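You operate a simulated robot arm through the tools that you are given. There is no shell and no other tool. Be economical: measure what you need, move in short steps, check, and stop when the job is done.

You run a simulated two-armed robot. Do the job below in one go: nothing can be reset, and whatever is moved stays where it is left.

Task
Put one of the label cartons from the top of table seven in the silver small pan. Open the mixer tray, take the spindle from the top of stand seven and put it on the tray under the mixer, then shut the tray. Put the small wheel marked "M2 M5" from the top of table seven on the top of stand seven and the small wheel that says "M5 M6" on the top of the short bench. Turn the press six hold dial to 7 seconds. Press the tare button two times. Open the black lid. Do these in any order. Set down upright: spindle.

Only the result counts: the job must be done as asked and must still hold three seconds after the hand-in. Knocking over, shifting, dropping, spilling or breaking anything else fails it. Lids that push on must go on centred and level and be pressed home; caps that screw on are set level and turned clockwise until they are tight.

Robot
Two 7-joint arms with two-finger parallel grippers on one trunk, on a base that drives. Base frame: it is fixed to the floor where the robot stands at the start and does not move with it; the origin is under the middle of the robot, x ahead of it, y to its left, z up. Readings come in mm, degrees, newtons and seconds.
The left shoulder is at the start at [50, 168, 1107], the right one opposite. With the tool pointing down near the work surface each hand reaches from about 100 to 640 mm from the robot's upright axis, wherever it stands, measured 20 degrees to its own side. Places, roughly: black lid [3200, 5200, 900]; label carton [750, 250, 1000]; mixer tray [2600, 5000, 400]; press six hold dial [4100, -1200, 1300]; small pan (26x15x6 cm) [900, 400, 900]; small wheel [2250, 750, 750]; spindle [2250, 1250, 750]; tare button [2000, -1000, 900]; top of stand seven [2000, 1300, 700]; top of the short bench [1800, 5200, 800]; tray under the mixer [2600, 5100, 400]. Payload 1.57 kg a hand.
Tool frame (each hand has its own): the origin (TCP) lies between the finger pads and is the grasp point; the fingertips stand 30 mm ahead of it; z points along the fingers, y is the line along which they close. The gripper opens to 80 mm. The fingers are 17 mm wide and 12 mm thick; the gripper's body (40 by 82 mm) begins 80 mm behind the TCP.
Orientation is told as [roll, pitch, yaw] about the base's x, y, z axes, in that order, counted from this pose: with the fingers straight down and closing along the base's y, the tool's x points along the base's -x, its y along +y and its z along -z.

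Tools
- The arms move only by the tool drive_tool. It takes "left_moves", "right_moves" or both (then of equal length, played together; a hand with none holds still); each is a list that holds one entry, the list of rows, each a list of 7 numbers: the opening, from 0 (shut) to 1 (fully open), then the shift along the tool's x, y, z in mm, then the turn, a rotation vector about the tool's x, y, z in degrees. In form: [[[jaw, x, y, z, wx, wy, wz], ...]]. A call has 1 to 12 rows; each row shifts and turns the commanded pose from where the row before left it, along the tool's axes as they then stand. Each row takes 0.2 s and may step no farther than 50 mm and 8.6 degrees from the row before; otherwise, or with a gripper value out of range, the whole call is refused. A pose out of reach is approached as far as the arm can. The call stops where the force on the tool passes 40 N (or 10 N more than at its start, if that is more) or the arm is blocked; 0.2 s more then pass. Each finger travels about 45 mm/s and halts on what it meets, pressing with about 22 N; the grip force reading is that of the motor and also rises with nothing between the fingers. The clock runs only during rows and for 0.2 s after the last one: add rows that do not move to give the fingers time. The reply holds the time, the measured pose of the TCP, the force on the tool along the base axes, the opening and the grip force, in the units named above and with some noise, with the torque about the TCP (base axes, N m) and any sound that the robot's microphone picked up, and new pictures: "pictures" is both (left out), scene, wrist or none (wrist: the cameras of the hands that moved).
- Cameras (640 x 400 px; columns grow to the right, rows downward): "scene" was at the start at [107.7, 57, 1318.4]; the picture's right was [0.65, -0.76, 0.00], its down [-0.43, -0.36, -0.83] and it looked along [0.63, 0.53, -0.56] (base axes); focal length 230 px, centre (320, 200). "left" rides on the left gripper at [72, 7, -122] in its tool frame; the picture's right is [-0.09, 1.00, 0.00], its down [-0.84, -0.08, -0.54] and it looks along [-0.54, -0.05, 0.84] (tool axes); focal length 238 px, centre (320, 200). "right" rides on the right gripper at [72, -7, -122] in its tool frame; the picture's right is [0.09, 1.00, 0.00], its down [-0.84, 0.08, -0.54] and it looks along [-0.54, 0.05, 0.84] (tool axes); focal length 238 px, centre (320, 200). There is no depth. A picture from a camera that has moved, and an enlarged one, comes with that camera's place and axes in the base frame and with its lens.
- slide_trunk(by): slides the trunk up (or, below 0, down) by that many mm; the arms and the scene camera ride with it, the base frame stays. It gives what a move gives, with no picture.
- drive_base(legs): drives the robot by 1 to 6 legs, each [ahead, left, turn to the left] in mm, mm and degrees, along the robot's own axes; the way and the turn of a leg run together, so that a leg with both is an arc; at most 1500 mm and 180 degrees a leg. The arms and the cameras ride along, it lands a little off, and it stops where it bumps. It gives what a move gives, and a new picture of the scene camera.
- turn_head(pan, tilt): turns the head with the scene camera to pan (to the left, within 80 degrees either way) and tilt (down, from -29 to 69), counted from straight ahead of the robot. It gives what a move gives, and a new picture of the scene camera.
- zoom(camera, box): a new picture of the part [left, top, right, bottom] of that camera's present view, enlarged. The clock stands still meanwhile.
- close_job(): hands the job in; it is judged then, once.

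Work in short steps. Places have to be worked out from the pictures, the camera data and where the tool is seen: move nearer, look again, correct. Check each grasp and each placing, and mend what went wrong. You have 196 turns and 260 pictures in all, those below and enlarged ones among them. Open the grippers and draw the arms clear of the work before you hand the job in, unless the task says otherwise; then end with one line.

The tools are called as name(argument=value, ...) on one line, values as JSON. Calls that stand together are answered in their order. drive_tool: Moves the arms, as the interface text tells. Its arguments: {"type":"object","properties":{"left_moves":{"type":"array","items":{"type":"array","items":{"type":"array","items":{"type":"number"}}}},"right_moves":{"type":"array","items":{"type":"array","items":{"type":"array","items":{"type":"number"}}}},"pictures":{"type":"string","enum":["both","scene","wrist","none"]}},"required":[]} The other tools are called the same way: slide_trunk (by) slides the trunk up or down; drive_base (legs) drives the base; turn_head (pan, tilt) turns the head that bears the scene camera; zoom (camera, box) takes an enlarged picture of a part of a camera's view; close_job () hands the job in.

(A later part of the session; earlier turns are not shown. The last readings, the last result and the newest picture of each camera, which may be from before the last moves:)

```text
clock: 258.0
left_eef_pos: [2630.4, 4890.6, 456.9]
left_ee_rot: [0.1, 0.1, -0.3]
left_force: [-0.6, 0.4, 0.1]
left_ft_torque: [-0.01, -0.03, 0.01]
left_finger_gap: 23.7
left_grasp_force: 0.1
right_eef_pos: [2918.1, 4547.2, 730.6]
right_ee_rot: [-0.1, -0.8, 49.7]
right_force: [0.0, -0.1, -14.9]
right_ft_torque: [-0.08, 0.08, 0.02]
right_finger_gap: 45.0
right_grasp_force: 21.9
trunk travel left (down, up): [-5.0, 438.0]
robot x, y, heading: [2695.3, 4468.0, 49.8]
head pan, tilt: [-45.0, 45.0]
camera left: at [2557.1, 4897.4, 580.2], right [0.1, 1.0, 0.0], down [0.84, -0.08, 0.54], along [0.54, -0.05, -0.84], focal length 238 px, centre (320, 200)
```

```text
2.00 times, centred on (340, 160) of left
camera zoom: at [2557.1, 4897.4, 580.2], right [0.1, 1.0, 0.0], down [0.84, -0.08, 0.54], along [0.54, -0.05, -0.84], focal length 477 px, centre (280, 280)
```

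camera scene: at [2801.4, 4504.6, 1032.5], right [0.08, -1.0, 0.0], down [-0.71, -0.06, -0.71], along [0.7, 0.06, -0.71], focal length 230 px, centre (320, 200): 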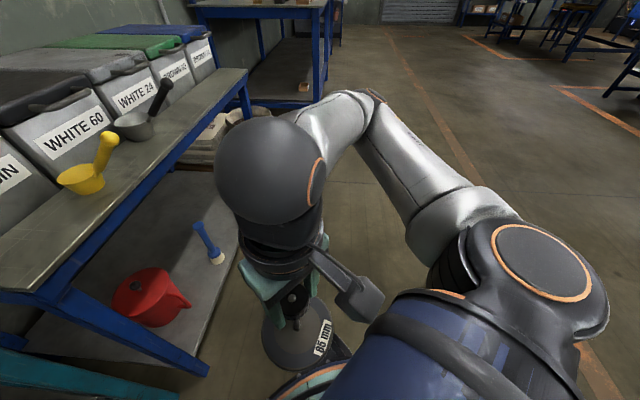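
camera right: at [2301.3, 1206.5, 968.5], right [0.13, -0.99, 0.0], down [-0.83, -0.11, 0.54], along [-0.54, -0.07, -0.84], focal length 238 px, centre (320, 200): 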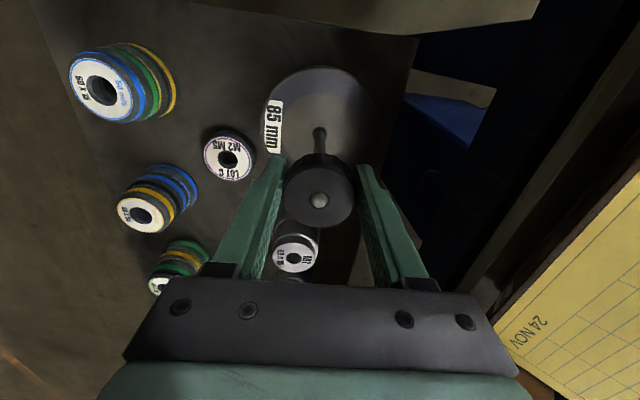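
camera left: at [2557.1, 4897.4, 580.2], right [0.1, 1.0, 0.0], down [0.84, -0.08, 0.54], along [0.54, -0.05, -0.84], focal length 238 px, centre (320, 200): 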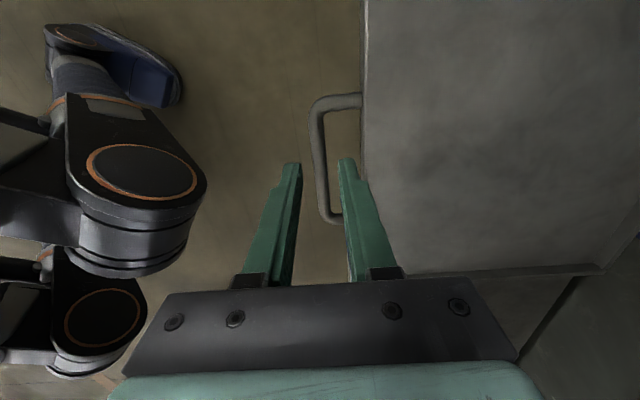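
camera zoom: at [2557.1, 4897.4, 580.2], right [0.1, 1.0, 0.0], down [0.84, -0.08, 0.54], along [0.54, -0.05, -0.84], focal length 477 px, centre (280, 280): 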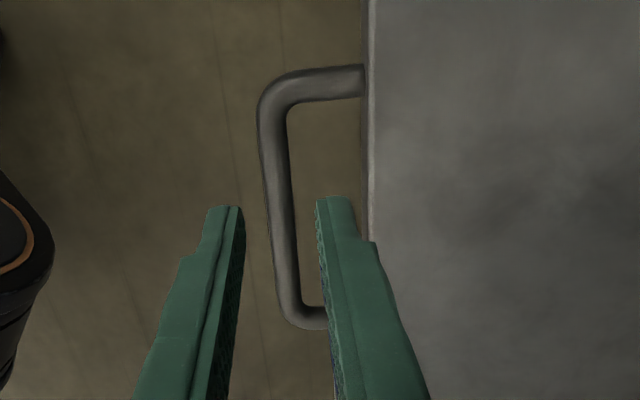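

The bar is centred between the fingers. I lower around it.

drive_tool(left_moves=[[[0.3, 0, 1, 20, 0, 0, 0], [0.3, 0, 0, 20, 0, 0, 0], [0.3, 0, 0, 14, 0, 0, 0], [0.3, 0, 0, 0, 0, 0, 0]]], pictures="wrist")

zoom(camera="left", box=[240, 60, 440, 260])

```text
clock: 259.0
left_eef_pos: [2625.8, 4892.3, 429.2]
left_ee_rot: [0.2, 0.0, -0.3]
left_force: [0.1, -0.1, 0.0]
left_ft_torque: [-0.01, 0.0, 0.02]
left_finger_gap: 24.1
left_grasp_force: 0.1
left hand out of reach, approached as far as the arm can: row 2, 3
right_eef_pos: [2918.5, 4548.1, 729.9]
right_ee_rot: [0.0, -0.6, 49.7]
right_force: [0.3, -0.1, -15.1]
right_ft_torque: [-0.08, 0.05, 0.02]
right_finger_gap: 44.9
right_grasp_force: 22.2
trunk travel left (down, up): [-5.0, 438.0]
robot x, y, heading: [2692.4, 4466.0, 49.7]
head pan, tilt: [-45.0, 45.0]
camera left: at [2553.5, 4899.3, 551.8], right [0.1, 1.0, 0.0], down [0.84, -0.08, 0.54], along [0.54, -0.05, -0.84], focal length 238 px, centre (320, 200)
```

left: 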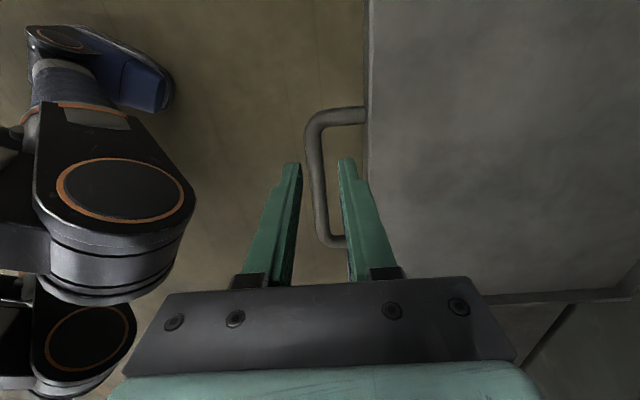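

```text
2.00 times, centred on (340, 160) of left
camera zoom: at [2553.5, 4899.3, 551.8], right [0.1, 1.0, 0.0], down [0.84, -0.08, 0.54], along [0.54, -0.05, -0.84], focal length 477 px, centre (280, 280)
```

zoom: 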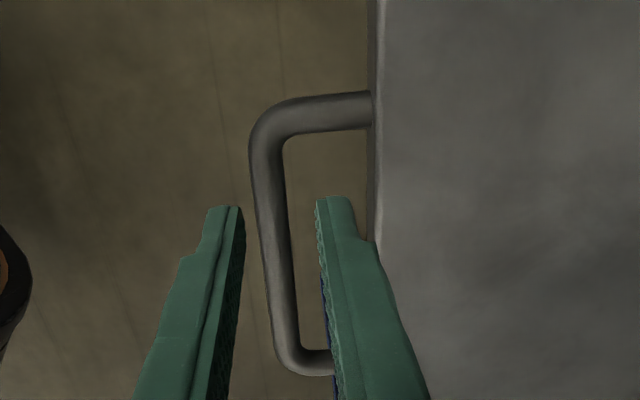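

The arm bottoms out at z≈429 with the fingers vertical. I tilt the hand so its fingers slant toward +x, in line with the forearm, and try going lower.

drive_tool(left_moves=[[[0.3, 0, 0, 0, 0, -8.5, 0], [0.3, 0, 0, 0, 0, -8.5, 0], [0.3, 0, 0, 0, 0, -8, 0], [0.3, 5, 0, 10, 0, 0, 0], [0.3, 5, 0, 10, 0, 0, 0], [0.3, 0, 0, 0, 0, 0, 0]]], pictures="wrist")

```text
clock: 259.8
left_eef_pos: [2759.0, 4915.0, 497.7]
left_ee_rot: [9.3, -30.8, -13.3]
left_force: [-0.5, -0.1, -0.3]
left_ft_torque: [-0.01, -0.04, -0.01]
left_finger_gap: 24.2
left_grasp_force: 0.1
right_eef_pos: [2935.2, 4527.6, 731.1]
right_ee_rot: [0.6, -0.8, 46.8]
right_force: [2.5, 0.6, -14.6]
right_ft_torque: [-0.15, -0.14, 0.02]
right_finger_gap: 45.1
right_grasp_force: 21.9
trunk travel left (down, up): [-5.0, 438.0]
robot x, y, heading: [2701.3, 4465.2, 47.0]
head pan, tilt: [-45.0, 45.0]
stopped in row 3 (left hand): the arm was blocked; the commanded pose is now the measured one
camera left: at [2634.6, 4931.3, 566.7], right [0.22, 0.96, 0.19], down [0.4, -0.26, 0.88], along [0.89, -0.12, -0.44], focal length 238 px, centre (320, 200)
```

left: 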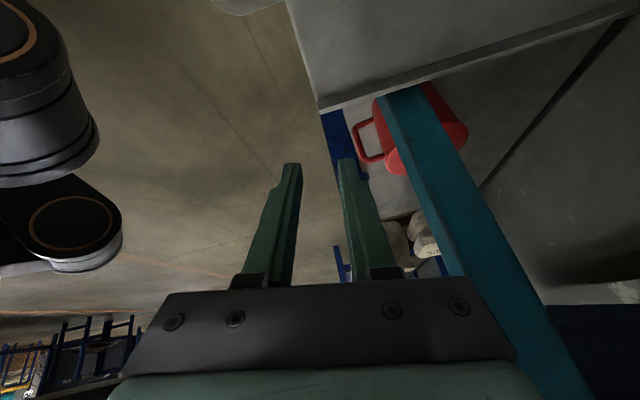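

The arm swung into a different posture and was blocked; the base turned slightly. I check the scene at once.

turn_head(pan=45, tilt=40)

```text
clock: 261.4
left_eef_pos: [2759.7, 4918.5, 499.2]
left_ee_rot: [9.8, -30.7, -13.8]
left_force: [0.1, 0.0, -0.6]
left_ft_torque: [0.02, 0.01, -0.02]
left_finger_gap: 24.0
left_grasp_force: 0.1
right_eef_pos: [2933.9, 4530.6, 728.8]
right_ee_rot: [0.8, -0.7, 46.9]
right_force: [-0.4, 0.4, -15.3]
right_ft_torque: [-0.09, 0.05, 0.05]
right_finger_gap: 45.0
right_grasp_force: 22.5
trunk travel left (down, up): [-5.0, 438.0]
robot x, y, heading: [2703.4, 4467.3, 46.8]
head pan, tilt: [45.0, 40.0]
camera scene: at [2734.0, 4571.9, 1041.0], right [1.0, 0.03, -0.01], down [0.01, -0.63, -0.77], along [-0.03, 0.77, -0.63], focal length 230 px, centre (320, 200)
```

scene: 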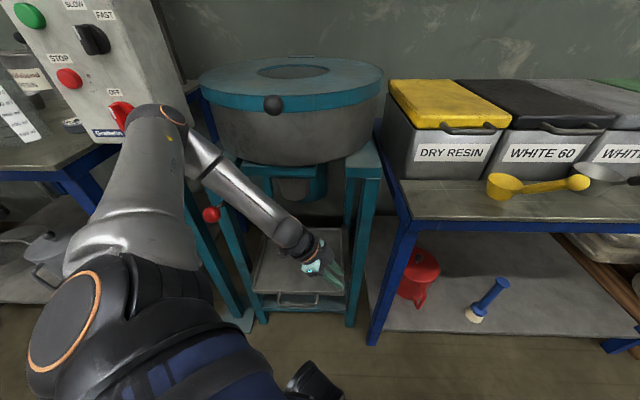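

The left elbow is right next to the control box. I zoom to see whether they touch and whether anything moved.

zoom(camera="scene", box=[0, 0, 260, 200])

```text
2.00 times, centred on (130, 100) of scene
camera zoom: at [2734.0, 4571.9, 1041.0], right [1.0, 0.03, -0.01], down [0.01, -0.63, -0.77], along [-0.03, 0.77, -0.63], focal length 461 px, centre (700, 400)
```

zoom: 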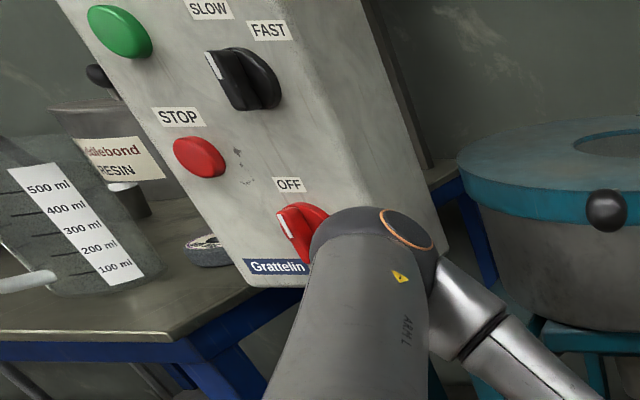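

The switch still points to OFF. I move the base straight back (−y) so both elbow and hand come free.

drive_base(legs=[[-125, -117, 0]])

zoom(camera="scene", box=[0, 0, 320, 250])

```text
clock: 262.4
left_eef_pos: [2766.3, 4899.4, 499.8]
left_ee_rot: [12.2, -31.4, -15.0]
left_force: [0.5, -0.6, -0.8]
left_ft_torque: [0.0, -0.02, 0.03]
left_finger_gap: 24.0
left_grasp_force: 0.0
right_eef_pos: [2929.8, 4494.8, 729.0]
right_ee_rot: [-0.2, -0.6, 46.8]
right_force: [0.7, 0.7, -14.7]
right_ft_torque: [-0.08, 0.13, -0.02]
right_finger_gap: 44.8
right_grasp_force: 22.1
trunk travel left (down, up): [-5.0, 438.0]
robot x, y, heading: [2704.6, 4428.3, 46.8]
head pan, tilt: [45.0, 40.0]
stopped in leg 1: the robot was blocked; the commanded pose is now the measured one
camera scene: at [2727.8, 4542.3, 1039.0], right [1.0, 0.03, 0.0], down [0.02, -0.64, -0.77], along [-0.02, 0.77, -0.64], focal length 230 px, centre (320, 200)
```

scene: 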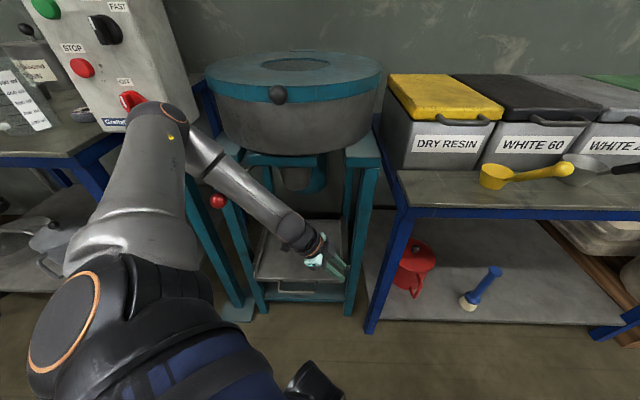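

```text
1.60 times, centred on (160, 125) of scene
camera zoom: at [2727.8, 4542.3, 1039.0], right [1.0, 0.03, 0.0], down [0.02, -0.64, -0.77], along [-0.02, 0.77, -0.64], focal length 368 px, centre (576, 320)
```

zoom: 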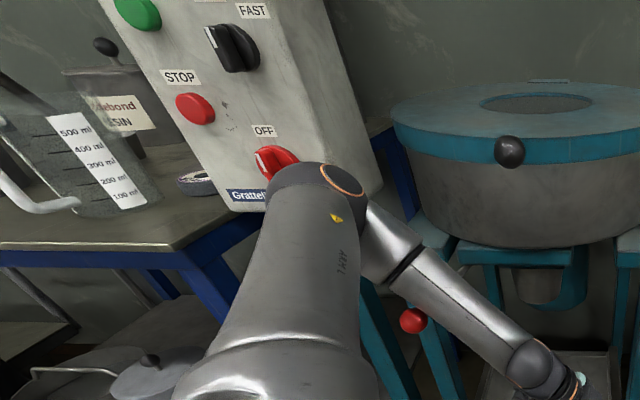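

The arm is caught, most likely the forearm behind the lever's red ball, with the rod below it. I raise the trunk to lift the forearm clear, then look.

slide_trunk(by=80)

turn_head(pan=45, tilt=45)

```text
clock: 263.6
left_eef_pos: [2763.0, 4900.7, 579.2]
left_ee_rot: [12.0, -31.3, -14.7]
left_force: [0.3, -0.3, -0.5]
left_ft_torque: [-0.01, -0.01, 0.01]
left_finger_gap: 24.0
left_grasp_force: 0.1
right_eef_pos: [2928.5, 4495.1, 810.2]
right_ee_rot: [-0.2, -0.6, 46.7]
right_force: [0.3, -0.6, -14.2]
right_ft_torque: [-0.07, 0.05, 0.0]
right_finger_gap: 44.9
right_grasp_force: 22.4
trunk travel left (down, up): [-85.0, 358.0]
robot x, y, heading: [2702.3, 4426.0, 46.8]
head pan, tilt: [45.0, 40.0]
```

```text
clock: 264.3
left_eef_pos: [2763.9, 4900.2, 578.3]
left_ee_rot: [11.9, -31.4, -14.7]
left_force: [0.4, 0.2, 0.2]
left_ft_torque: [0.01, 0.0, 0.05]
left_finger_gap: 24.1
left_grasp_force: 0.0
right_eef_pos: [2928.9, 4496.3, 810.5]
right_ee_rot: [-0.2, -0.6, 46.8]
right_force: [-1.1, 0.7, -15.7]
right_ft_torque: [-0.08, 0.11, 0.01]
right_finger_gap: 45.1
right_grasp_force: 22.1
trunk travel left (down, up): [-85.0, 358.0]
robot x, y, heading: [2700.3, 4430.4, 46.9]
head pan, tilt: [45.0, 45.0]
camera scene: at [2726.8, 4539.2, 1112.5], right [1.0, 0.03, 0.0], down [0.02, -0.71, -0.71], along [-0.02, 0.71, -0.71], focal length 230 px, centre (320, 200)
```

scene: 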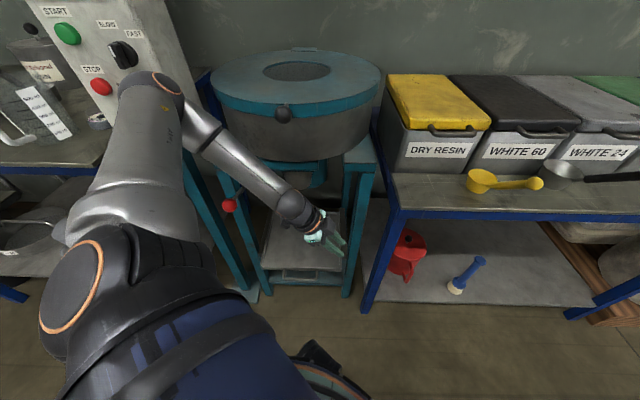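

Raised 80 mm without resistance. Now I back the base off in −y again.

drive_base(legs=[[-73, -68, 0], [-110, -103, 0]])

```text
clock: 266.7
left_eef_pos: [2763.9, 4648.8, 580.0]
left_ee_rot: [12.0, -31.4, -14.8]
left_force: [-0.5, 0.2, -0.1]
left_ft_torque: [0.0, 0.01, 0.0]
left_finger_gap: 24.1
left_grasp_force: 0.1
right_eef_pos: [2929.0, 4245.5, 809.6]
right_ee_rot: [-0.3, -0.6, 46.8]
right_force: [0.4, 0.0, -14.5]
right_ft_torque: [-0.1, 0.08, 0.01]
right_finger_gap: 45.0
right_grasp_force: 22.3
trunk travel left (down, up): [-85.0, 358.0]
robot x, y, heading: [2704.7, 4178.8, 47.0]
head pan, tilt: [45.0, 45.0]
camera scene: at [2727.4, 4287.1, 1112.5], right [1.0, 0.03, 0.0], down [0.02, -0.71, -0.71], along [-0.02, 0.71, -0.71], focal length 230 px, centre (320, 200)
```

scene: 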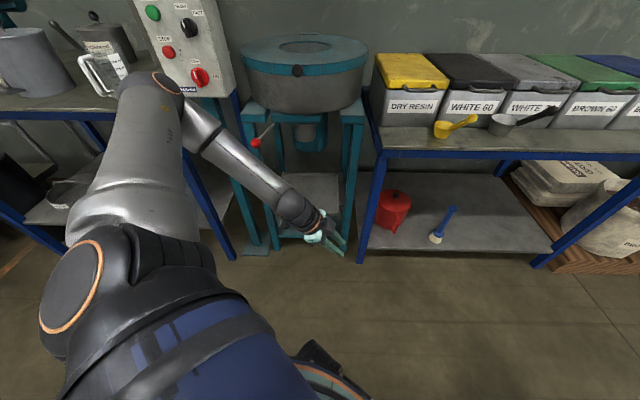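

Free. I zoom to confirm the lever, switch and bench items are undisturbed.

zoom(camera="scene", box=[0, 0, 380, 260])

```text
1.54 times, centred on (190, 130) of scene
camera zoom: at [2727.4, 4287.1, 1112.5], right [1.0, 0.03, 0.0], down [0.02, -0.71, -0.71], along [-0.02, 0.71, -0.71], focal length 354 px, centre (520, 308)
```

zoom: 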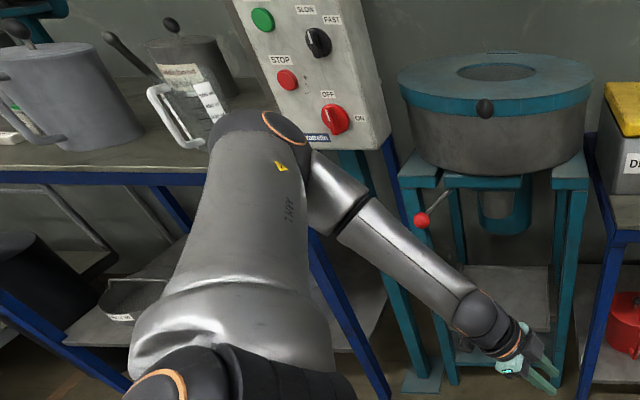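

All undisturbed. I level the left hand again here in free space, then probe which arm posture reaches lower before returning to the tray.

drive_tool(left_moves=[[[0.3, 20, 0, -20, -3, 7.8, 0], [0.3, 20, 0, -20, -3, 7.8, 0], [0.3, 20, 0, 0, -3, 7.8, 0], [0.3, 20, 0, 0, -2, 7.8, 0], [0.3, 0, 0, 0, 0, 0, 0]]], pictures="none")

slide_trunk(by=-84)

```text
clock: 267.9
left_eef_pos: [2672.0, 4658.1, 585.9]
left_ee_rot: [20.5, -1.4, -5.6]
left_force: [-0.7, 0.4, 0.7]
left_ft_torque: [-0.01, -0.04, 0.0]
left_finger_gap: 24.0
left_grasp_force: 0.0
right_eef_pos: [2930.2, 4244.7, 808.9]
right_ee_rot: [-0.3, -0.6, 46.8]
right_force: [0.1, 0.0, -13.8]
right_ft_torque: [-0.08, 0.07, -0.01]
right_finger_gap: 45.0
right_grasp_force: 22.1
trunk travel left (down, up): [-85.0, 358.0]
robot x, y, heading: [2704.0, 4173.8, 46.7]
head pan, tilt: [45.0, 45.0]
```

```text
clock: 269.1
left_eef_pos: [2671.5, 4657.7, 503.2]
left_ee_rot: [20.5, -1.4, -5.5]
left_force: [-0.5, -0.5, 0.2]
left_ft_torque: [0.02, -0.03, 0.01]
left_finger_gap: 24.0
left_grasp_force: 0.1
right_eef_pos: [2928.7, 4244.7, 725.7]
right_ee_rot: [-0.2, -0.6, 46.8]
right_force: [0.3, 0.1, -14.6]
right_ft_torque: [-0.07, 0.07, 0.01]
right_finger_gap: 44.9
right_grasp_force: 22.1
trunk travel left (down, up): [-1.0, 442.0]
robot x, y, heading: [2703.0, 4174.9, 46.6]
head pan, tilt: [45.0, 45.0]
```

The roll needs the opposite correction. I level it, shift the hand further left, and probe downward.

drive_tool(left_moves=[[[0.3, 30, 0, 0, 7, 1.4, 0], [0.3, 30, 0, 0, 7, 0, 0], [0.3, 30, 0, 0, 6.5, 0, -5.5], [0.3, 20, 0, 0, 0, 0, 0], [0.3, 0, 0, 30, 0, 0, 0], [0.3, 0, 0, 30, 0, 0, 0], [0.3, 0, 0, 30, 0, 0, 0], [0.3, 0, 0, 30, 0, 0, 0], [0.3, 0, 0, 0, 0, 0, 0]]], pictures="none")

```text
clock: 271.1
left_eef_pos: [2563.1, 4664.2, 381.9]
left_ee_rot: [0.0, -0.4, 0.4]
left_force: [0.5, -0.3, 0.0]
left_ft_torque: [0.01, -0.02, 0.04]
left_finger_gap: 24.1
left_grasp_force: 0.0
right_eef_pos: [2929.5, 4244.2, 725.8]
right_ee_rot: [-0.2, -0.6, 46.8]
right_force: [-0.3, -0.7, -14.6]
right_ft_torque: [-0.09, 0.06, 0.0]
right_finger_gap: 44.9
right_grasp_force: 21.3
trunk travel left (down, up): [-1.0, 442.0]
robot x, y, heading: [2698.8, 4177.2, 46.9]
head pan, tilt: [45.0, 45.0]
```

In this stance (hand well to the left) it reaches z 382. I check where the elbow is in this posture.

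turn_head(pan=60, tilt=35)

```text
clock: 271.9
left_eef_pos: [2562.0, 4664.5, 381.5]
left_ee_rot: [-0.1, -0.4, 0.4]
left_force: [-1.6, 0.0, -0.3]
left_ft_torque: [0.01, 0.05, 0.01]
left_finger_gap: 23.7
left_grasp_force: 0.1
right_eef_pos: [2929.0, 4244.5, 726.5]
right_ee_rot: [-0.2, -0.7, 46.9]
right_force: [0.3, -0.8, -14.2]
right_ft_torque: [-0.1, 0.06, 0.03]
right_finger_gap: 45.1
right_grasp_force: 22.0
trunk travel left (down, up): [-1.0, 442.0]
robot x, y, heading: [2703.3, 4173.4, 46.8]
head pan, tilt: [60.0, 35.0]
camera scene: at [2704.5, 4290.1, 1043.3], right [0.96, 0.29, 0.0], down [0.16, -0.55, -0.82], along [-0.24, 0.78, -0.57], focal length 230 px, centre (320, 200)
```

scene: 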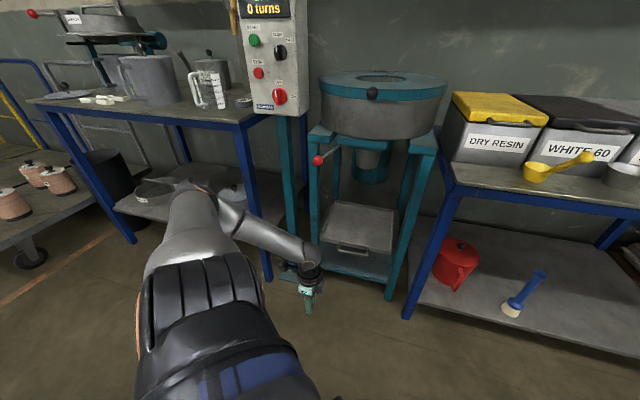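

The elbow here sits behind and below, clear of box and bench. Turned to heading ~62° the forearm also clears the lever ball. I raise the hand, turn, level its yaw, and drive to 40 mm short of the bar.

drive_tool(left_moves=[[[0.3, 0, 0, -35, 0, 0, 0], [0.3, 0, 0, -35, 0, 0, 0], [0.3, 0, 0, -30, 0, 0, 0], [0.3, 0, 0, 0, 0, 0, 7.5], [0.3, 0, 0, 0, 0, 0, 7.5], [0.3, 0, 0, 0, 0, 0, 0]]], pictures="none")

drive_base(legs=[[0, 0, 15.2], [306, -64, 0]])

drive_tool(left_moves=[[[0.3, 0, 0, 0, 0, 0, 0]]], pictures="wrist")

```text
clock: 273.3
left_eef_pos: [2561.5, 4667.5, 482.9]
left_ee_rot: [0.1, -0.4, -14.7]
left_force: [-0.5, -0.1, -0.5]
left_ft_torque: [0.0, 0.0, -0.01]
left_finger_gap: 23.9
left_grasp_force: 0.2
right_eef_pos: [2929.4, 4243.6, 725.6]
right_ee_rot: [-0.2, -0.6, 46.9]
right_force: [-0.6, 0.6, -15.1]
right_ft_torque: [-0.07, 0.06, 0.01]
right_finger_gap: 44.8
right_grasp_force: 22.3
trunk travel left (down, up): [-1.0, 442.0]
robot x, y, heading: [2702.9, 4176.9, 46.9]
head pan, tilt: [60.0, 35.0]
```

```text
clock: 276.3
left_eef_pos: [2635.7, 4851.8, 483.3]
left_ee_rot: [0.1, -0.4, 0.8]
left_force: [-0.2, 0.2, -0.2]
left_ft_torque: [0.0, 0.0, -0.03]
left_finger_gap: 24.1
left_grasp_force: 0.1
right_eef_pos: [3102.7, 4541.4, 725.5]
right_ee_rot: [-0.1, -0.5, 62.3]
right_force: [-0.3, 1.2, -14.4]
right_ft_torque: [-0.07, 0.03, 0.0]
right_finger_gap: 45.2
right_grasp_force: 22.3
trunk travel left (down, up): [-1.0, 442.0]
robot x, y, heading: [2902.2, 4419.4, 62.2]
head pan, tilt: [60.0, 35.0]
camera scene: at [2873.1, 4525.5, 1043.3], right [0.85, 0.53, 0.0], down [0.31, -0.49, -0.82], along [-0.44, 0.69, -0.57], focal length 230 px, centre (320, 200)
```

scene: 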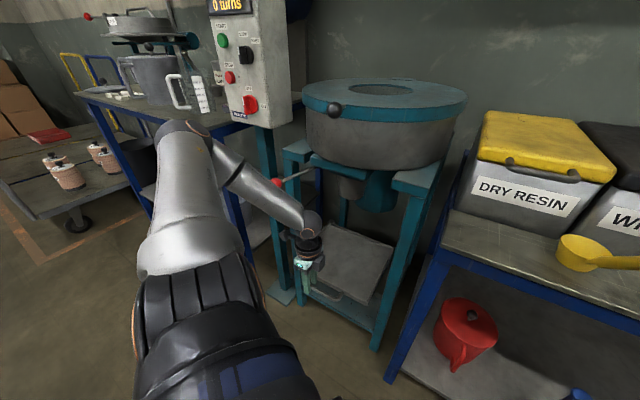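

```text
clock: 276.7
left_eef_pos: [2635.2, 4850.4, 482.7]
left_ee_rot: [0.2, -0.4, 0.8]
left_force: [0.3, 0.2, -1.1]
left_ft_torque: [-0.02, -0.01, 0.02]
left_finger_gap: 24.0
left_grasp_force: 0.0
right_eef_pos: [3102.7, 4541.6, 725.2]
right_ee_rot: [-0.2, -0.5, 62.3]
right_force: [-0.1, 0.4, -14.6]
right_ft_torque: [-0.05, 0.04, -0.01]
right_finger_gap: 44.9
right_grasp_force: 21.9
trunk travel left (down, up): [-1.0, 442.0]
robot x, y, heading: [2901.9, 4412.7, 62.2]
head pan, tilt: [60.0, 35.0]
camera left: at [2561.8, 4856.6, 605.1], right [0.08, 1.0, 0.0], down [0.83, -0.07, 0.55], along [0.55, -0.04, -0.84], focal length 238 px, centre (320, 200)
```

left: 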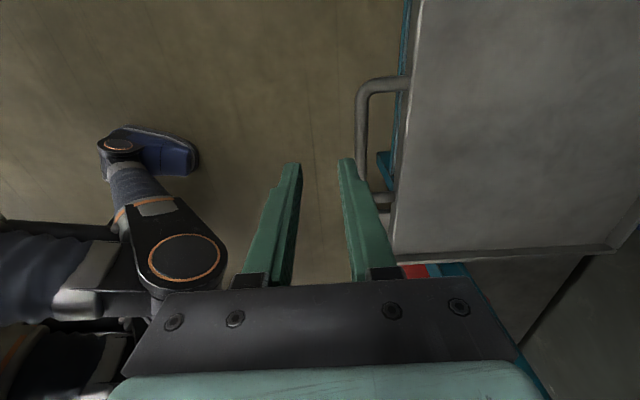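

The bar is 40 mm ahead and the tray is undisturbed. I move the hand (not the base) forward 40 mm and descend part way.

drive_tool(left_moves=[[[0.3, 0, 20, 0, 0, 0, 0], [0.3, 0, 21, 0, 0, 0, 0.8], [0.3, 0, 0, 25, 0, 0, 0], [0.3, 0, 0, 20, 0, 0, 0], [0.3, 0, 0, 0, 0, 0, 0]]], pictures="wrist")

```text
clock: 277.9
left_eef_pos: [2633.9, 4892.4, 437.9]
left_ee_rot: [0.1, -0.4, 0.1]
left_force: [0.1, 0.2, -0.4]
left_ft_torque: [-0.01, 0.02, 0.03]
left_finger_gap: 24.2
left_grasp_force: 0.0
right_eef_pos: [3102.9, 4541.3, 725.2]
right_ee_rot: [-0.2, -0.6, 62.4]
right_force: [-0.1, -0.4, -15.1]
right_ft_torque: [-0.08, 0.03, 0.01]
right_finger_gap: 45.3
right_grasp_force: 22.3
trunk travel left (down, up): [-1.0, 442.0]
robot x, y, heading: [2901.9, 4415.1, 62.1]
head pan, tilt: [60.0, 35.0]
camera left: at [2561.7, 4898.6, 560.0], right [0.09, 1.0, 0.0], down [0.83, -0.08, 0.55], along [0.55, -0.05, -0.84], focal length 238 px, centre (320, 200)
```

left: 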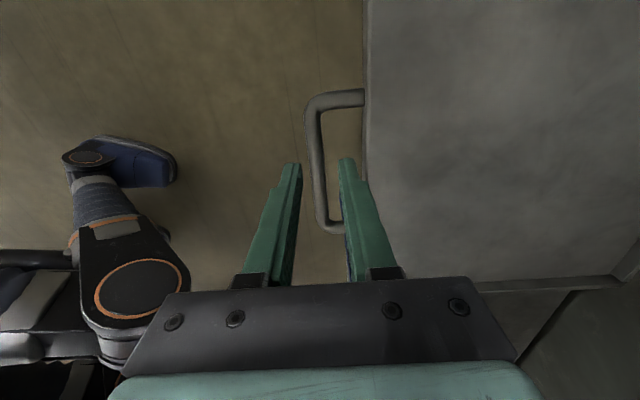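

Centred. I descend the last 35 mm around the bar.

drive_tool(left_moves=[[[0.3, 0, -1.5, 15, 0, 0, 0], [0.3, 0, 0, 12, 0, 0, 0], [0.3, 0, 0, 9, 0, 0, 0], [0.3, 0, 0, 0, 0, 0, 0]]], pictures="wrist")

```text
clock: 278.9
left_eef_pos: [2634.9, 4890.8, 401.3]
left_ee_rot: [0.1, -0.4, 0.1]
left_force: [0.0, -0.4, 0.0]
left_ft_torque: [0.01, 0.0, -0.01]
left_finger_gap: 23.9
left_grasp_force: 0.0
right_eef_pos: [3103.9, 4541.4, 725.5]
right_ee_rot: [-0.2, -0.6, 62.2]
right_force: [0.2, 0.3, -15.2]
right_ft_torque: [-0.08, 0.1, 0.02]
right_finger_gap: 44.9
right_grasp_force: 22.3
trunk travel left (down, up): [-1.0, 442.0]
robot x, y, heading: [2902.4, 4413.6, 62.1]
head pan, tilt: [60.0, 35.0]
camera left: at [2561.0, 4897.2, 524.5], right [0.09, 1.0, 0.0], down [0.83, -0.08, 0.55], along [0.55, -0.05, -0.84], focal length 238 px, centre (320, 200)
```

left: 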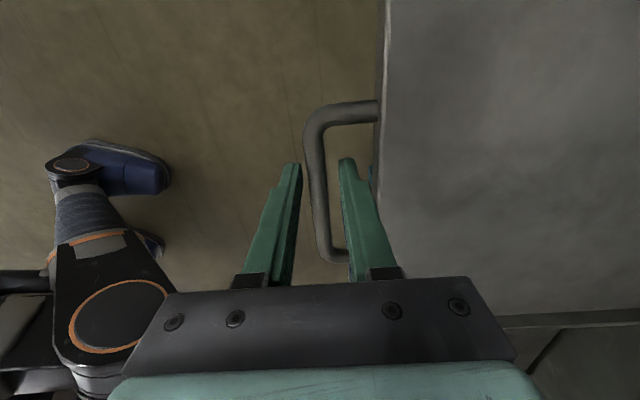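

Fingers straddle the bar. I close and check the gap for a hold.

drive_tool(left_moves=[[[0, 0, 0, 0, 0, 0, 0], [0, 0, 0, 0, 0, 0, 0], [0, 0, 0, 0, 0, 0, 0], [0, 0, 0, 0, 0, 0, 0]]], pictures="wrist")

```text
clock: 279.9
left_eef_pos: [2634.3, 4888.7, 401.3]
left_ee_rot: [-0.1, -0.3, 0.1]
left_force: [1.2, -10.4, 2.4]
left_ft_torque: [-0.13, 0.04, -0.02]
left_finger_gap: 11.6
left_grasp_force: 29.4
right_eef_pos: [3103.2, 4540.5, 724.8]
right_ee_rot: [-0.2, -0.7, 62.4]
right_force: [0.0, -0.1, -14.6]
right_ft_torque: [-0.1, 0.06, 0.01]
right_finger_gap: 44.7
right_grasp_force: 22.3
trunk travel left (down, up): [-1.0, 442.0]
robot x, y, heading: [2900.0, 4415.4, 62.3]
head pan, tilt: [60.0, 35.0]
camera left: at [2561.1, 4896.2, 524.3], right [0.09, 1.0, 0.0], down [0.83, -0.08, 0.55], along [0.55, -0.05, -0.84], focal length 238 px, centre (320, 200)
```

left: 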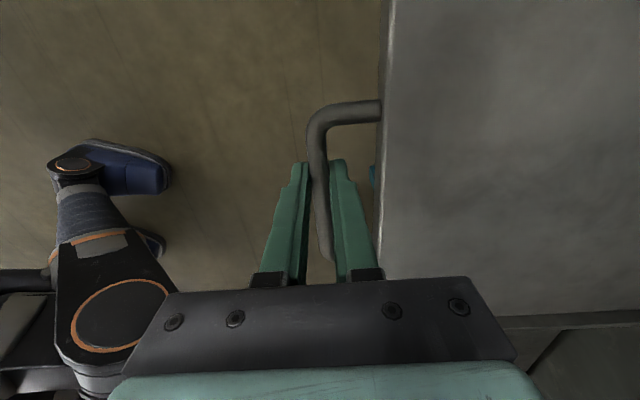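

The bar is held (gap 11.6 mm). I pull the tray out by driving the base gently in −y.

drive_base(legs=[[-44, -23, 0]])

drive_base(legs=[[-88, -47, 0]])

```text
clock: 280.8
left_eef_pos: [2633.6, 4841.3, 403.2]
left_ee_rot: [0.0, -0.5, 0.0]
left_force: [5.1, -2.1, -4.6]
left_ft_torque: [-0.13, -0.16, 0.02]
left_finger_gap: 11.8
left_grasp_force: 29.5
right_eef_pos: [3101.8, 4492.0, 725.9]
right_ee_rot: [-0.2, -0.6, 62.3]
right_force: [0.0, -0.5, -14.7]
right_ft_torque: [-0.1, 0.02, 0.03]
right_finger_gap: 45.0
right_grasp_force: 21.7
trunk travel left (down, up): [-1.0, 442.0]
robot x, y, heading: [2903.2, 4368.0, 62.0]
head pan, tilt: [60.0, 35.0]
camera scene: at [2872.2, 4476.6, 1043.3], right [0.85, 0.53, 0.0], down [0.31, -0.49, -0.82], along [-0.44, 0.69, -0.57], focal length 230 px, centre (320, 200)
```

scene: 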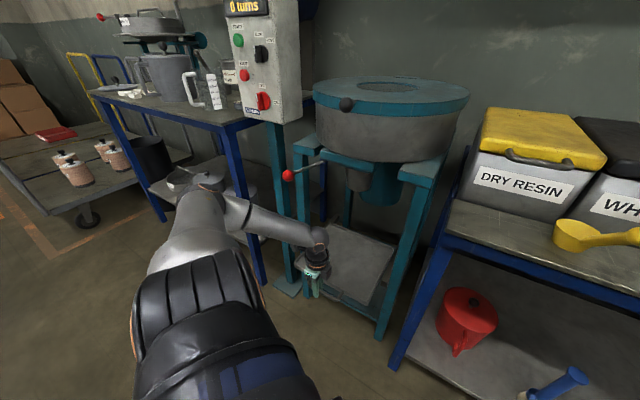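

```text
clock: 282.0
left_eef_pos: [2635.6, 4740.4, 402.1]
left_ee_rot: [-0.1, -0.6, 0.0]
left_force: [3.3, -1.7, -0.5]
left_ft_torque: [-0.15, 0.05, 0.01]
left_finger_gap: 11.8
left_grasp_force: 28.6
right_eef_pos: [3101.9, 4393.3, 726.1]
right_ee_rot: [-0.2, -0.6, 62.2]
right_force: [0.2, -0.8, -15.0]
right_ft_torque: [-0.07, 0.04, 0.02]
right_finger_gap: 44.9
right_grasp_force: 22.0
trunk travel left (down, up): [-1.0, 442.0]
robot x, y, heading: [2899.9, 4266.0, 62.2]
head pan, tilt: [60.0, 35.0]
camera scene: at [2872.0, 4376.2, 1043.4], right [0.85, 0.53, 0.0], down [0.31, -0.49, -0.82], along [-0.44, 0.69, -0.57], focal length 230 px, centre (320, 200)
```

scene: 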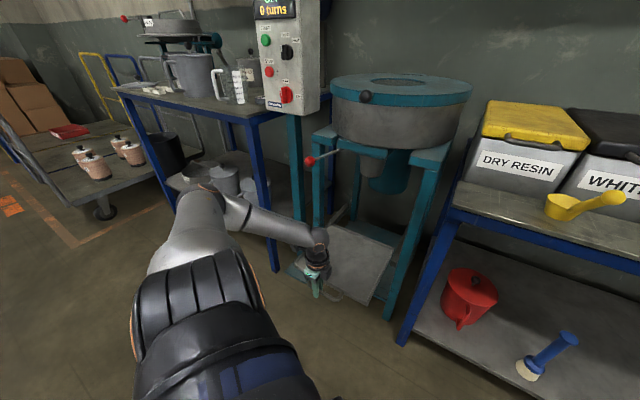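

The tray slides out smoothly, 150 mm so far. I pull a further 65 mm.

drive_base(legs=[[-57, -30, 0]])

```text
clock: 283.0
left_eef_pos: [2634.6, 4674.9, 402.4]
left_ee_rot: [-0.2, -0.5, 0.1]
left_force: [-3.1, -2.7, 2.8]
left_ft_torque: [-0.16, -0.17, 0.02]
left_finger_gap: 11.8
left_grasp_force: 29.1
right_eef_pos: [3101.9, 4327.2, 724.8]
right_ee_rot: [-0.3, -0.6, 62.3]
right_force: [-1.0, -0.2, -15.4]
right_ft_torque: [-0.07, 0.05, 0.01]
right_finger_gap: 44.9
right_grasp_force: 21.6
trunk travel left (down, up): [-1.0, 442.0]
robot x, y, heading: [2899.2, 4204.0, 62.2]
head pan, tilt: [60.0, 35.0]
camera scene: at [2872.5, 4311.7, 1043.4], right [0.85, 0.53, 0.0], down [0.31, -0.49, -0.82], along [-0.44, 0.69, -0.57], focal length 230 px, centre (320, 200)
```

scene: 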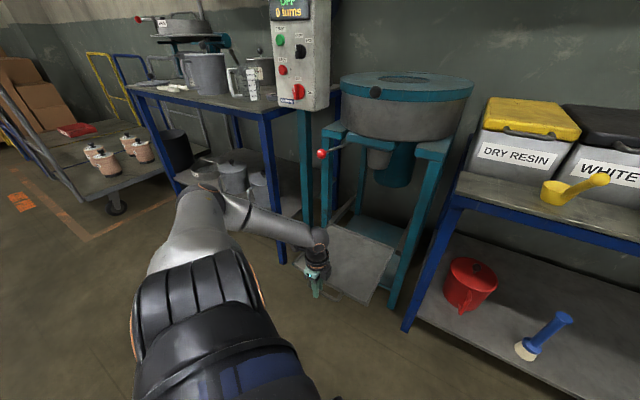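

The tray is about 215 mm out. I release the handle, lift the left hand clear and reposition so the right hand faces the tray.

drive_tool(left_moves=[[[0.32, 0, 0, 0, 0, 0, 0], [0.32, 0, 0, 0, 0, 0, 0], [0.32, 0, 0, -20, 0, 0, 0], [0.32, 0, 0, -35, 0, 0, 0], [0.32, 0, 0, -35, 0, 0, 0], [0.32, 0, 0, -35, 0, 0, 0], [0.32, 0, 0, 0, 0, 0, 0]]], pictures="wrist")

drive_base(legs=[[-130, -70, 0], [0, 0, 28], [0, 530, 0]])

turn_head(pan=-30, tilt=45)

```text
clock: 284.6
left_eef_pos: [2634.9, 4672.8, 527.6]
left_ee_rot: [-0.2, -0.5, 0.0]
left_force: [0.8, -0.3, -0.6]
left_ft_torque: [-0.01, 0.02, -0.03]
left_finger_gap: 25.7
left_grasp_force: 0.1
right_eef_pos: [3101.3, 4328.4, 725.3]
right_ee_rot: [-0.2, -0.5, 62.2]
right_force: [-0.1, 0.7, -14.6]
right_ft_torque: [-0.06, 0.09, 0.0]
right_finger_gap: 44.8
right_grasp_force: 21.7
trunk travel left (down, up): [-1.0, 442.0]
robot x, y, heading: [2902.6, 4197.4, 62.4]
head pan, tilt: [60.0, 35.0]
camera left: at [2561.2, 4680.8, 649.5], right [0.09, 1.0, 0.0], down [0.83, -0.07, 0.55], along [0.55, -0.05, -0.84], focal length 238 px, centre (320, 200)
```

left: 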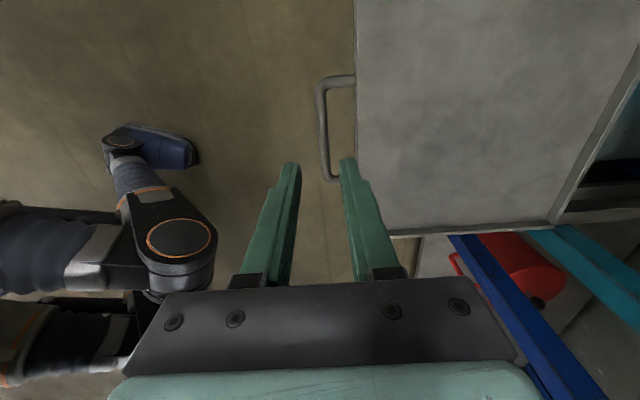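

```text
clock: 292.1
left_eef_pos: [1910.8, 4348.9, 527.7]
left_ee_rot: [-0.1, -0.5, 27.5]
left_force: [-0.1, 0.0, -0.4]
left_ft_torque: [-0.02, -0.02, 0.02]
left_finger_gap: 25.4
left_grasp_force: 0.0
right_eef_pos: [2483.2, 4256.2, 726.4]
right_ee_rot: [-0.2, -0.6, 89.8]
right_force: [0.8, -0.5, -13.8]
right_ft_torque: [-0.11, -0.03, 0.01]
right_finger_gap: 44.9
right_grasp_force: 22.5
trunk travel left (down, up): [-1.0, 442.0]
robot x, y, heading: [2361.1, 4050.0, 89.4]
head pan, tilt: [60.0, 35.0]
camera scene: at [2287.6, 4137.0, 1043.3], right [0.5, 0.86, 0.0], down [0.5, -0.29, -0.82], along [-0.71, 0.41, -0.57], focal length 230 px, centre (320, 200)
```

scene: 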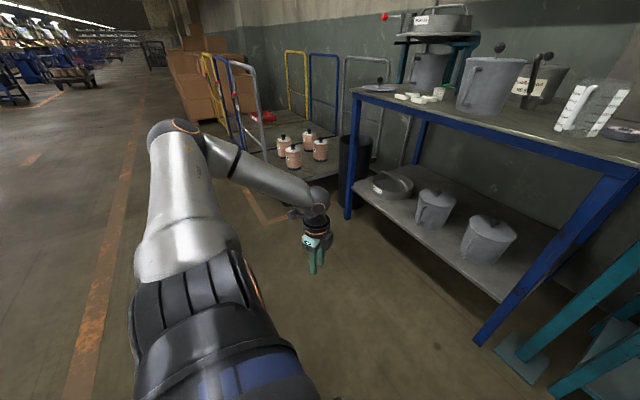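

```text
clock: 293.8
left_eef_pos: [1909.3, 4348.1, 526.6]
left_ee_rot: [-0.2, -0.5, 27.5]
left_force: [0.0, 0.1, -0.3]
left_ft_torque: [0.01, 0.0, 0.01]
left_finger_gap: 25.6
left_grasp_force: 0.0
right_eef_pos: [2484.1, 4257.9, 724.9]
right_ee_rot: [-0.1, -0.7, 89.8]
right_force: [0.4, -0.7, -15.1]
right_ft_torque: [-0.1, -0.02, 0.01]
right_finger_gap: 45.0
right_grasp_force: 21.4
trunk travel left (down, up): [-1.0, 442.0]
robot x, y, heading: [2361.5, 4050.1, 89.7]
head pan, tilt: [-30.0, 45.0]
camera scene: at [2404.6, 4162.8, 1028.5], right [0.86, -0.5, 0.0], down [-0.36, -0.61, -0.71], along [0.36, 0.61, -0.71], focal length 230 px, centre (320, 200)
```

scene: 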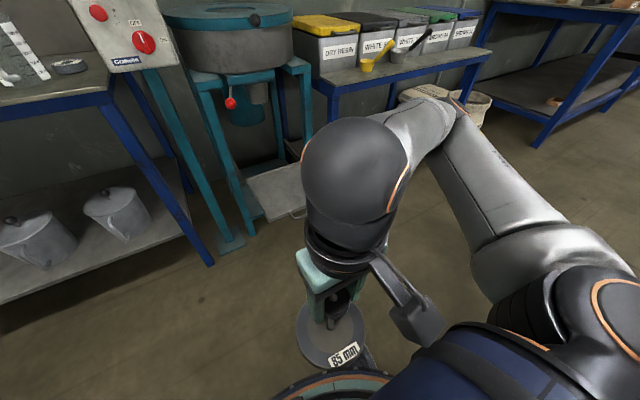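

The drum overhangs to about y 4808, so I should approach low. In free space I extend the right hand to the working position and lower it to hover height.

drive_tool(right_moves=[[[0, -23, -21, 8, 0, 0, 0], [0, -23, -21, 20, 0, 0, 0], [0, -23, -21, 20, 0, 0, 0], [0, -23, -21, 20, 0, 0, 0], [0, -23, -21, 20, 0, 0, 0], [0, -23, -21, 20, 0, 0, 0], [0, -23, -21, 20, 0, 0, 0], [0, 0, 0, 20, 0, 0, 0], [0, 0, 0, 0, 0, 0, 0]]], pictures="scene")

```text
clock: 295.8
left_eef_pos: [1909.4, 4347.9, 527.7]
left_ee_rot: [-0.2, -0.4, 27.4]
left_force: [0.4, -0.4, -1.1]
left_ft_torque: [0.02, -0.02, 0.0]
left_finger_gap: 25.6
left_grasp_force: 0.0
right_eef_pos: [2630.6, 4417.8, 579.7]
right_ee_rot: [-0.2, -0.4, 89.8]
right_force: [-0.6, -0.1, -15.2]
right_ft_torque: [-0.09, 0.0, 0.0]
right_finger_gap: 44.7
right_grasp_force: 21.9
trunk travel left (down, up): [-1.0, 442.0]
robot x, y, heading: [2363.8, 4052.5, 89.9]
head pan, tilt: [-30.0, 45.0]
camera scene: at [2404.9, 4163.1, 1028.4], right [0.86, -0.5, 0.0], down [-0.36, -0.61, -0.71], along [0.36, 0.61, -0.71], focal length 230 px, centre (320, 200)
```

scene: 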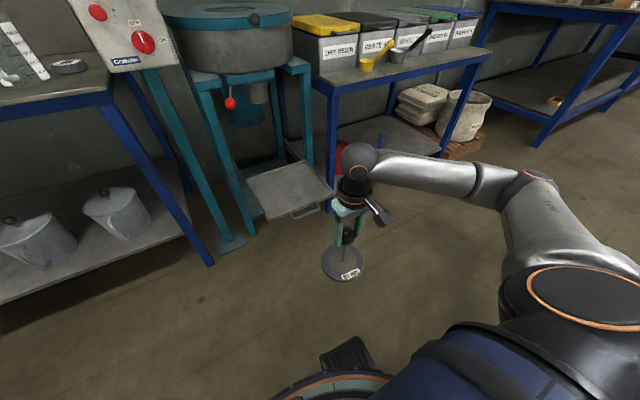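

The pose is good: the spindle is level and its base bottom near z 454. I drive ahead to bring it over the tray.

drive_base(legs=[[250, 0, 0], [135, 0, 0]])

drive_tool(right_moves=[[[0, 0, 0, 0, 0, 0, 0]]], pictures="wrist")

```text
clock: 298.5
left_eef_pos: [1910.2, 4731.9, 527.6]
left_ee_rot: [-0.2, -0.4, 27.7]
left_force: [0.0, 0.4, -0.5]
left_ft_torque: [-0.01, 0.0, 0.0]
left_finger_gap: 25.6
left_grasp_force: 0.1
right_eef_pos: [2630.5, 4803.1, 579.9]
right_ee_rot: [-0.1, -0.5, 90.0]
right_force: [0.3, -0.1, -14.3]
right_ft_torque: [-0.07, 0.04, 0.01]
right_finger_gap: 44.7
right_grasp_force: 22.2
trunk travel left (down, up): [-1.0, 442.0]
robot x, y, heading: [2362.6, 4438.5, 90.0]
head pan, tilt: [-30.0, 45.0]
camera scene: at [2405.9, 4548.1, 1028.4], right [0.87, -0.5, 0.0], down [-0.35, -0.61, -0.71], along [0.35, 0.61, -0.71], focal length 230 px, centre (320, 200)
```

scene: 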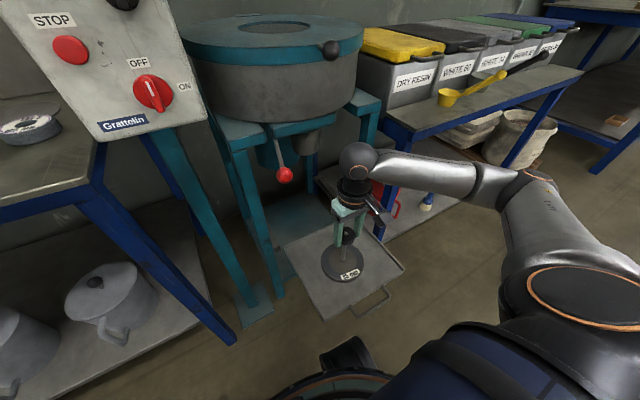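

```text
clock: 298.9
left_eef_pos: [1910.5, 4731.7, 527.3]
left_ee_rot: [-0.2, -0.5, 27.6]
left_force: [0.0, -0.3, -0.3]
left_ft_torque: [0.02, 0.0, 0.01]
left_finger_gap: 25.6
left_grasp_force: 0.1
right_eef_pos: [2631.2, 4802.6, 579.4]
right_ee_rot: [-0.2, -0.4, 90.0]
right_force: [0.2, -0.3, -14.9]
right_ft_torque: [-0.09, 0.03, -0.01]
right_finger_gap: 44.8
right_grasp_force: 22.2
trunk travel left (down, up): [-1.0, 442.0]
robot x, y, heading: [2365.7, 4437.6, 89.8]
head pan, tilt: [-30.0, 45.0]
camera right: at [2639.0, 4731.3, 701.2], right [-1.0, -0.09, 0.0], down [-0.08, 0.83, 0.55], along [-0.05, 0.54, -0.84], focal length 238 px, centre (320, 200)
```

right: 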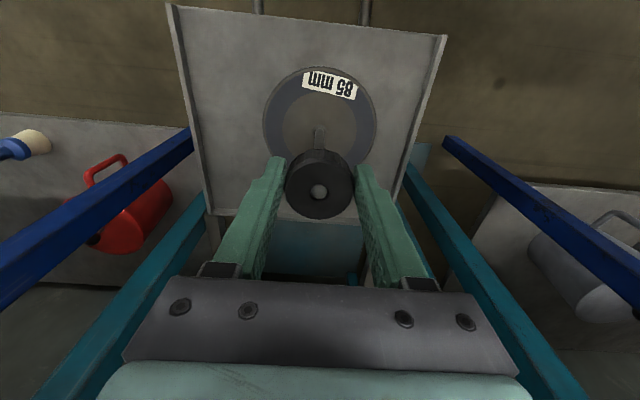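

The spindle is over the tray with margins all round. I lower it gradually.

drive_tool(right_moves=[[[0, -5, -5, 15, 0, 0, 0], [0, -5, -5, 15, 0, 0, 0], [0, 0, 0, 8, 0, 0, 0], [0, 0, 0, 4, 0, 0, 0], [0, 0, 0, 0, 0, 0, 0]]], pictures="none")

drive_tool(right_moves=[[[0, 0, 0, 4, 0, 0, 0], [0, 0, 0, 4, 0, 0, 0], [0, 0, 0, 0, 0, 0, 0]]], pictures="none")

```text
clock: 300.1
left_eef_pos: [1910.3, 4731.3, 528.2]
left_ee_rot: [-0.2, -0.5, 27.7]
left_force: [0.6, -0.9, 0.6]
left_ft_torque: [0.0, 0.0, 0.01]
left_finger_gap: 25.6
left_grasp_force: 0.1
right_eef_pos: [2641.6, 4816.8, 541.9]
right_ee_rot: [-0.2, -1.2, 89.9]
right_force: [5.0, 3.1, 27.8]
right_ft_torque: [0.27, 0.08, -0.03]
right_finger_gap: 45.6
right_grasp_force: 21.6
trunk travel left (down, up): [-1.0, 442.0]
robot x, y, heading: [2361.5, 4437.1, 90.2]
head pan, tilt: [-30.0, 45.0]
```

```text
clock: 300.9
left_eef_pos: [1908.8, 4731.4, 527.4]
left_ee_rot: [-0.1, -0.7, 27.8]
left_force: [-1.6, -0.9, -0.2]
left_ft_torque: [0.03, 0.02, -0.02]
left_finger_gap: 25.5
left_grasp_force: 0.0
right_eef_pos: [2640.7, 4814.0, 535.4]
right_ee_rot: [-0.3, -1.0, 89.9]
right_force: [4.5, -1.4, 35.1]
right_ft_torque: [0.11, -0.21, -0.06]
right_finger_gap: 44.7
right_grasp_force: 22.0
trunk travel left (down, up): [-1.0, 442.0]
robot x, y, heading: [2364.6, 4435.3, 89.8]
head pan, tilt: [-30.0, 45.0]
```

The spindle stands on the tray. I ease up, check it is level, then release and rise.

drive_tool(right_moves=[[[0, 0, 0, -5, 0, 0, 0], [0, 0, 0, 0, 0, 0, 0], [0.8, 0, 0, 0, 0, 0, 0], [0.8, 0, 0, 0, 0, 0, 0], [0.8, 0, 0, 0, 0, 0, 0], [0.8, 0, 0, -20, 0, 0, 0], [0.8, 0, 0, -30, 0, 0, 0], [0.8, 0, 0, 0, 0, 0, 0]]], pictures="both")

```text
clock: 302.7
left_eef_pos: [1909.6, 4730.8, 527.4]
left_ee_rot: [-0.1, -0.5, 27.6]
left_force: [1.1, 0.6, 0.2]
left_ft_torque: [-0.01, -0.01, 0.01]
left_finger_gap: 25.3
left_grasp_force: 0.1
right_eef_pos: [2642.1, 4814.8, 586.1]
right_ee_rot: [-0.2, -0.6, 90.1]
right_force: [0.3, 1.0, 0.2]
right_ft_torque: [0.03, 0.01, -0.03]
right_finger_gap: 64.1
right_grasp_force: 0.0
trunk travel left (down, up): [-1.0, 442.0]
robot x, y, heading: [2364.1, 4433.3, 90.2]
head pan, tilt: [-30.0, 45.0]
camera scene: at [2405.4, 4547.5, 1028.6], right [0.87, -0.5, 0.0], down [-0.35, -0.61, -0.71], along [0.35, 0.61, -0.71], focal length 230 px, centre (320, 200)
camera right: at [2649.7, 4741.9, 707.9], right [-1.0, -0.09, 0.0], down [-0.08, 0.83, 0.55], along [-0.05, 0.55, -0.84], focal length 238 px, centre (320, 200)
```

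scene: 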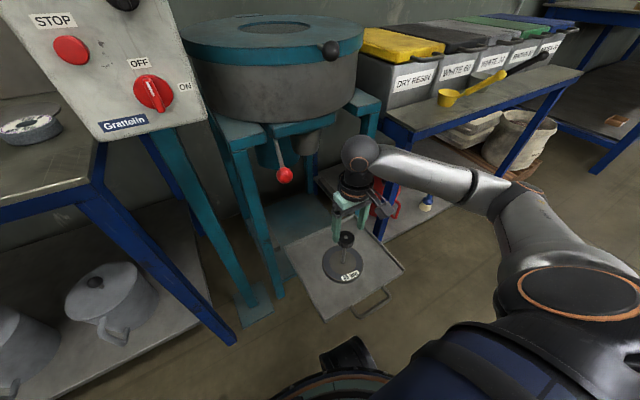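
right: 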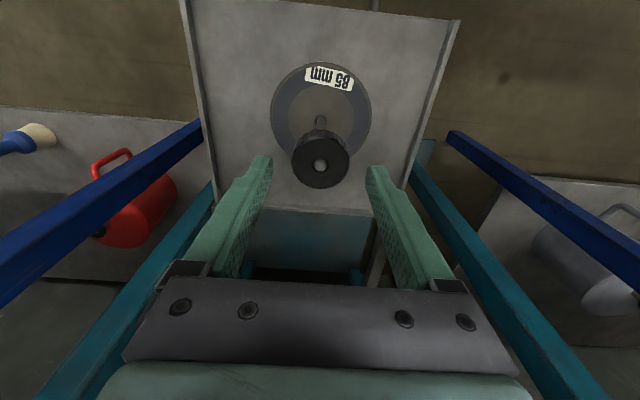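

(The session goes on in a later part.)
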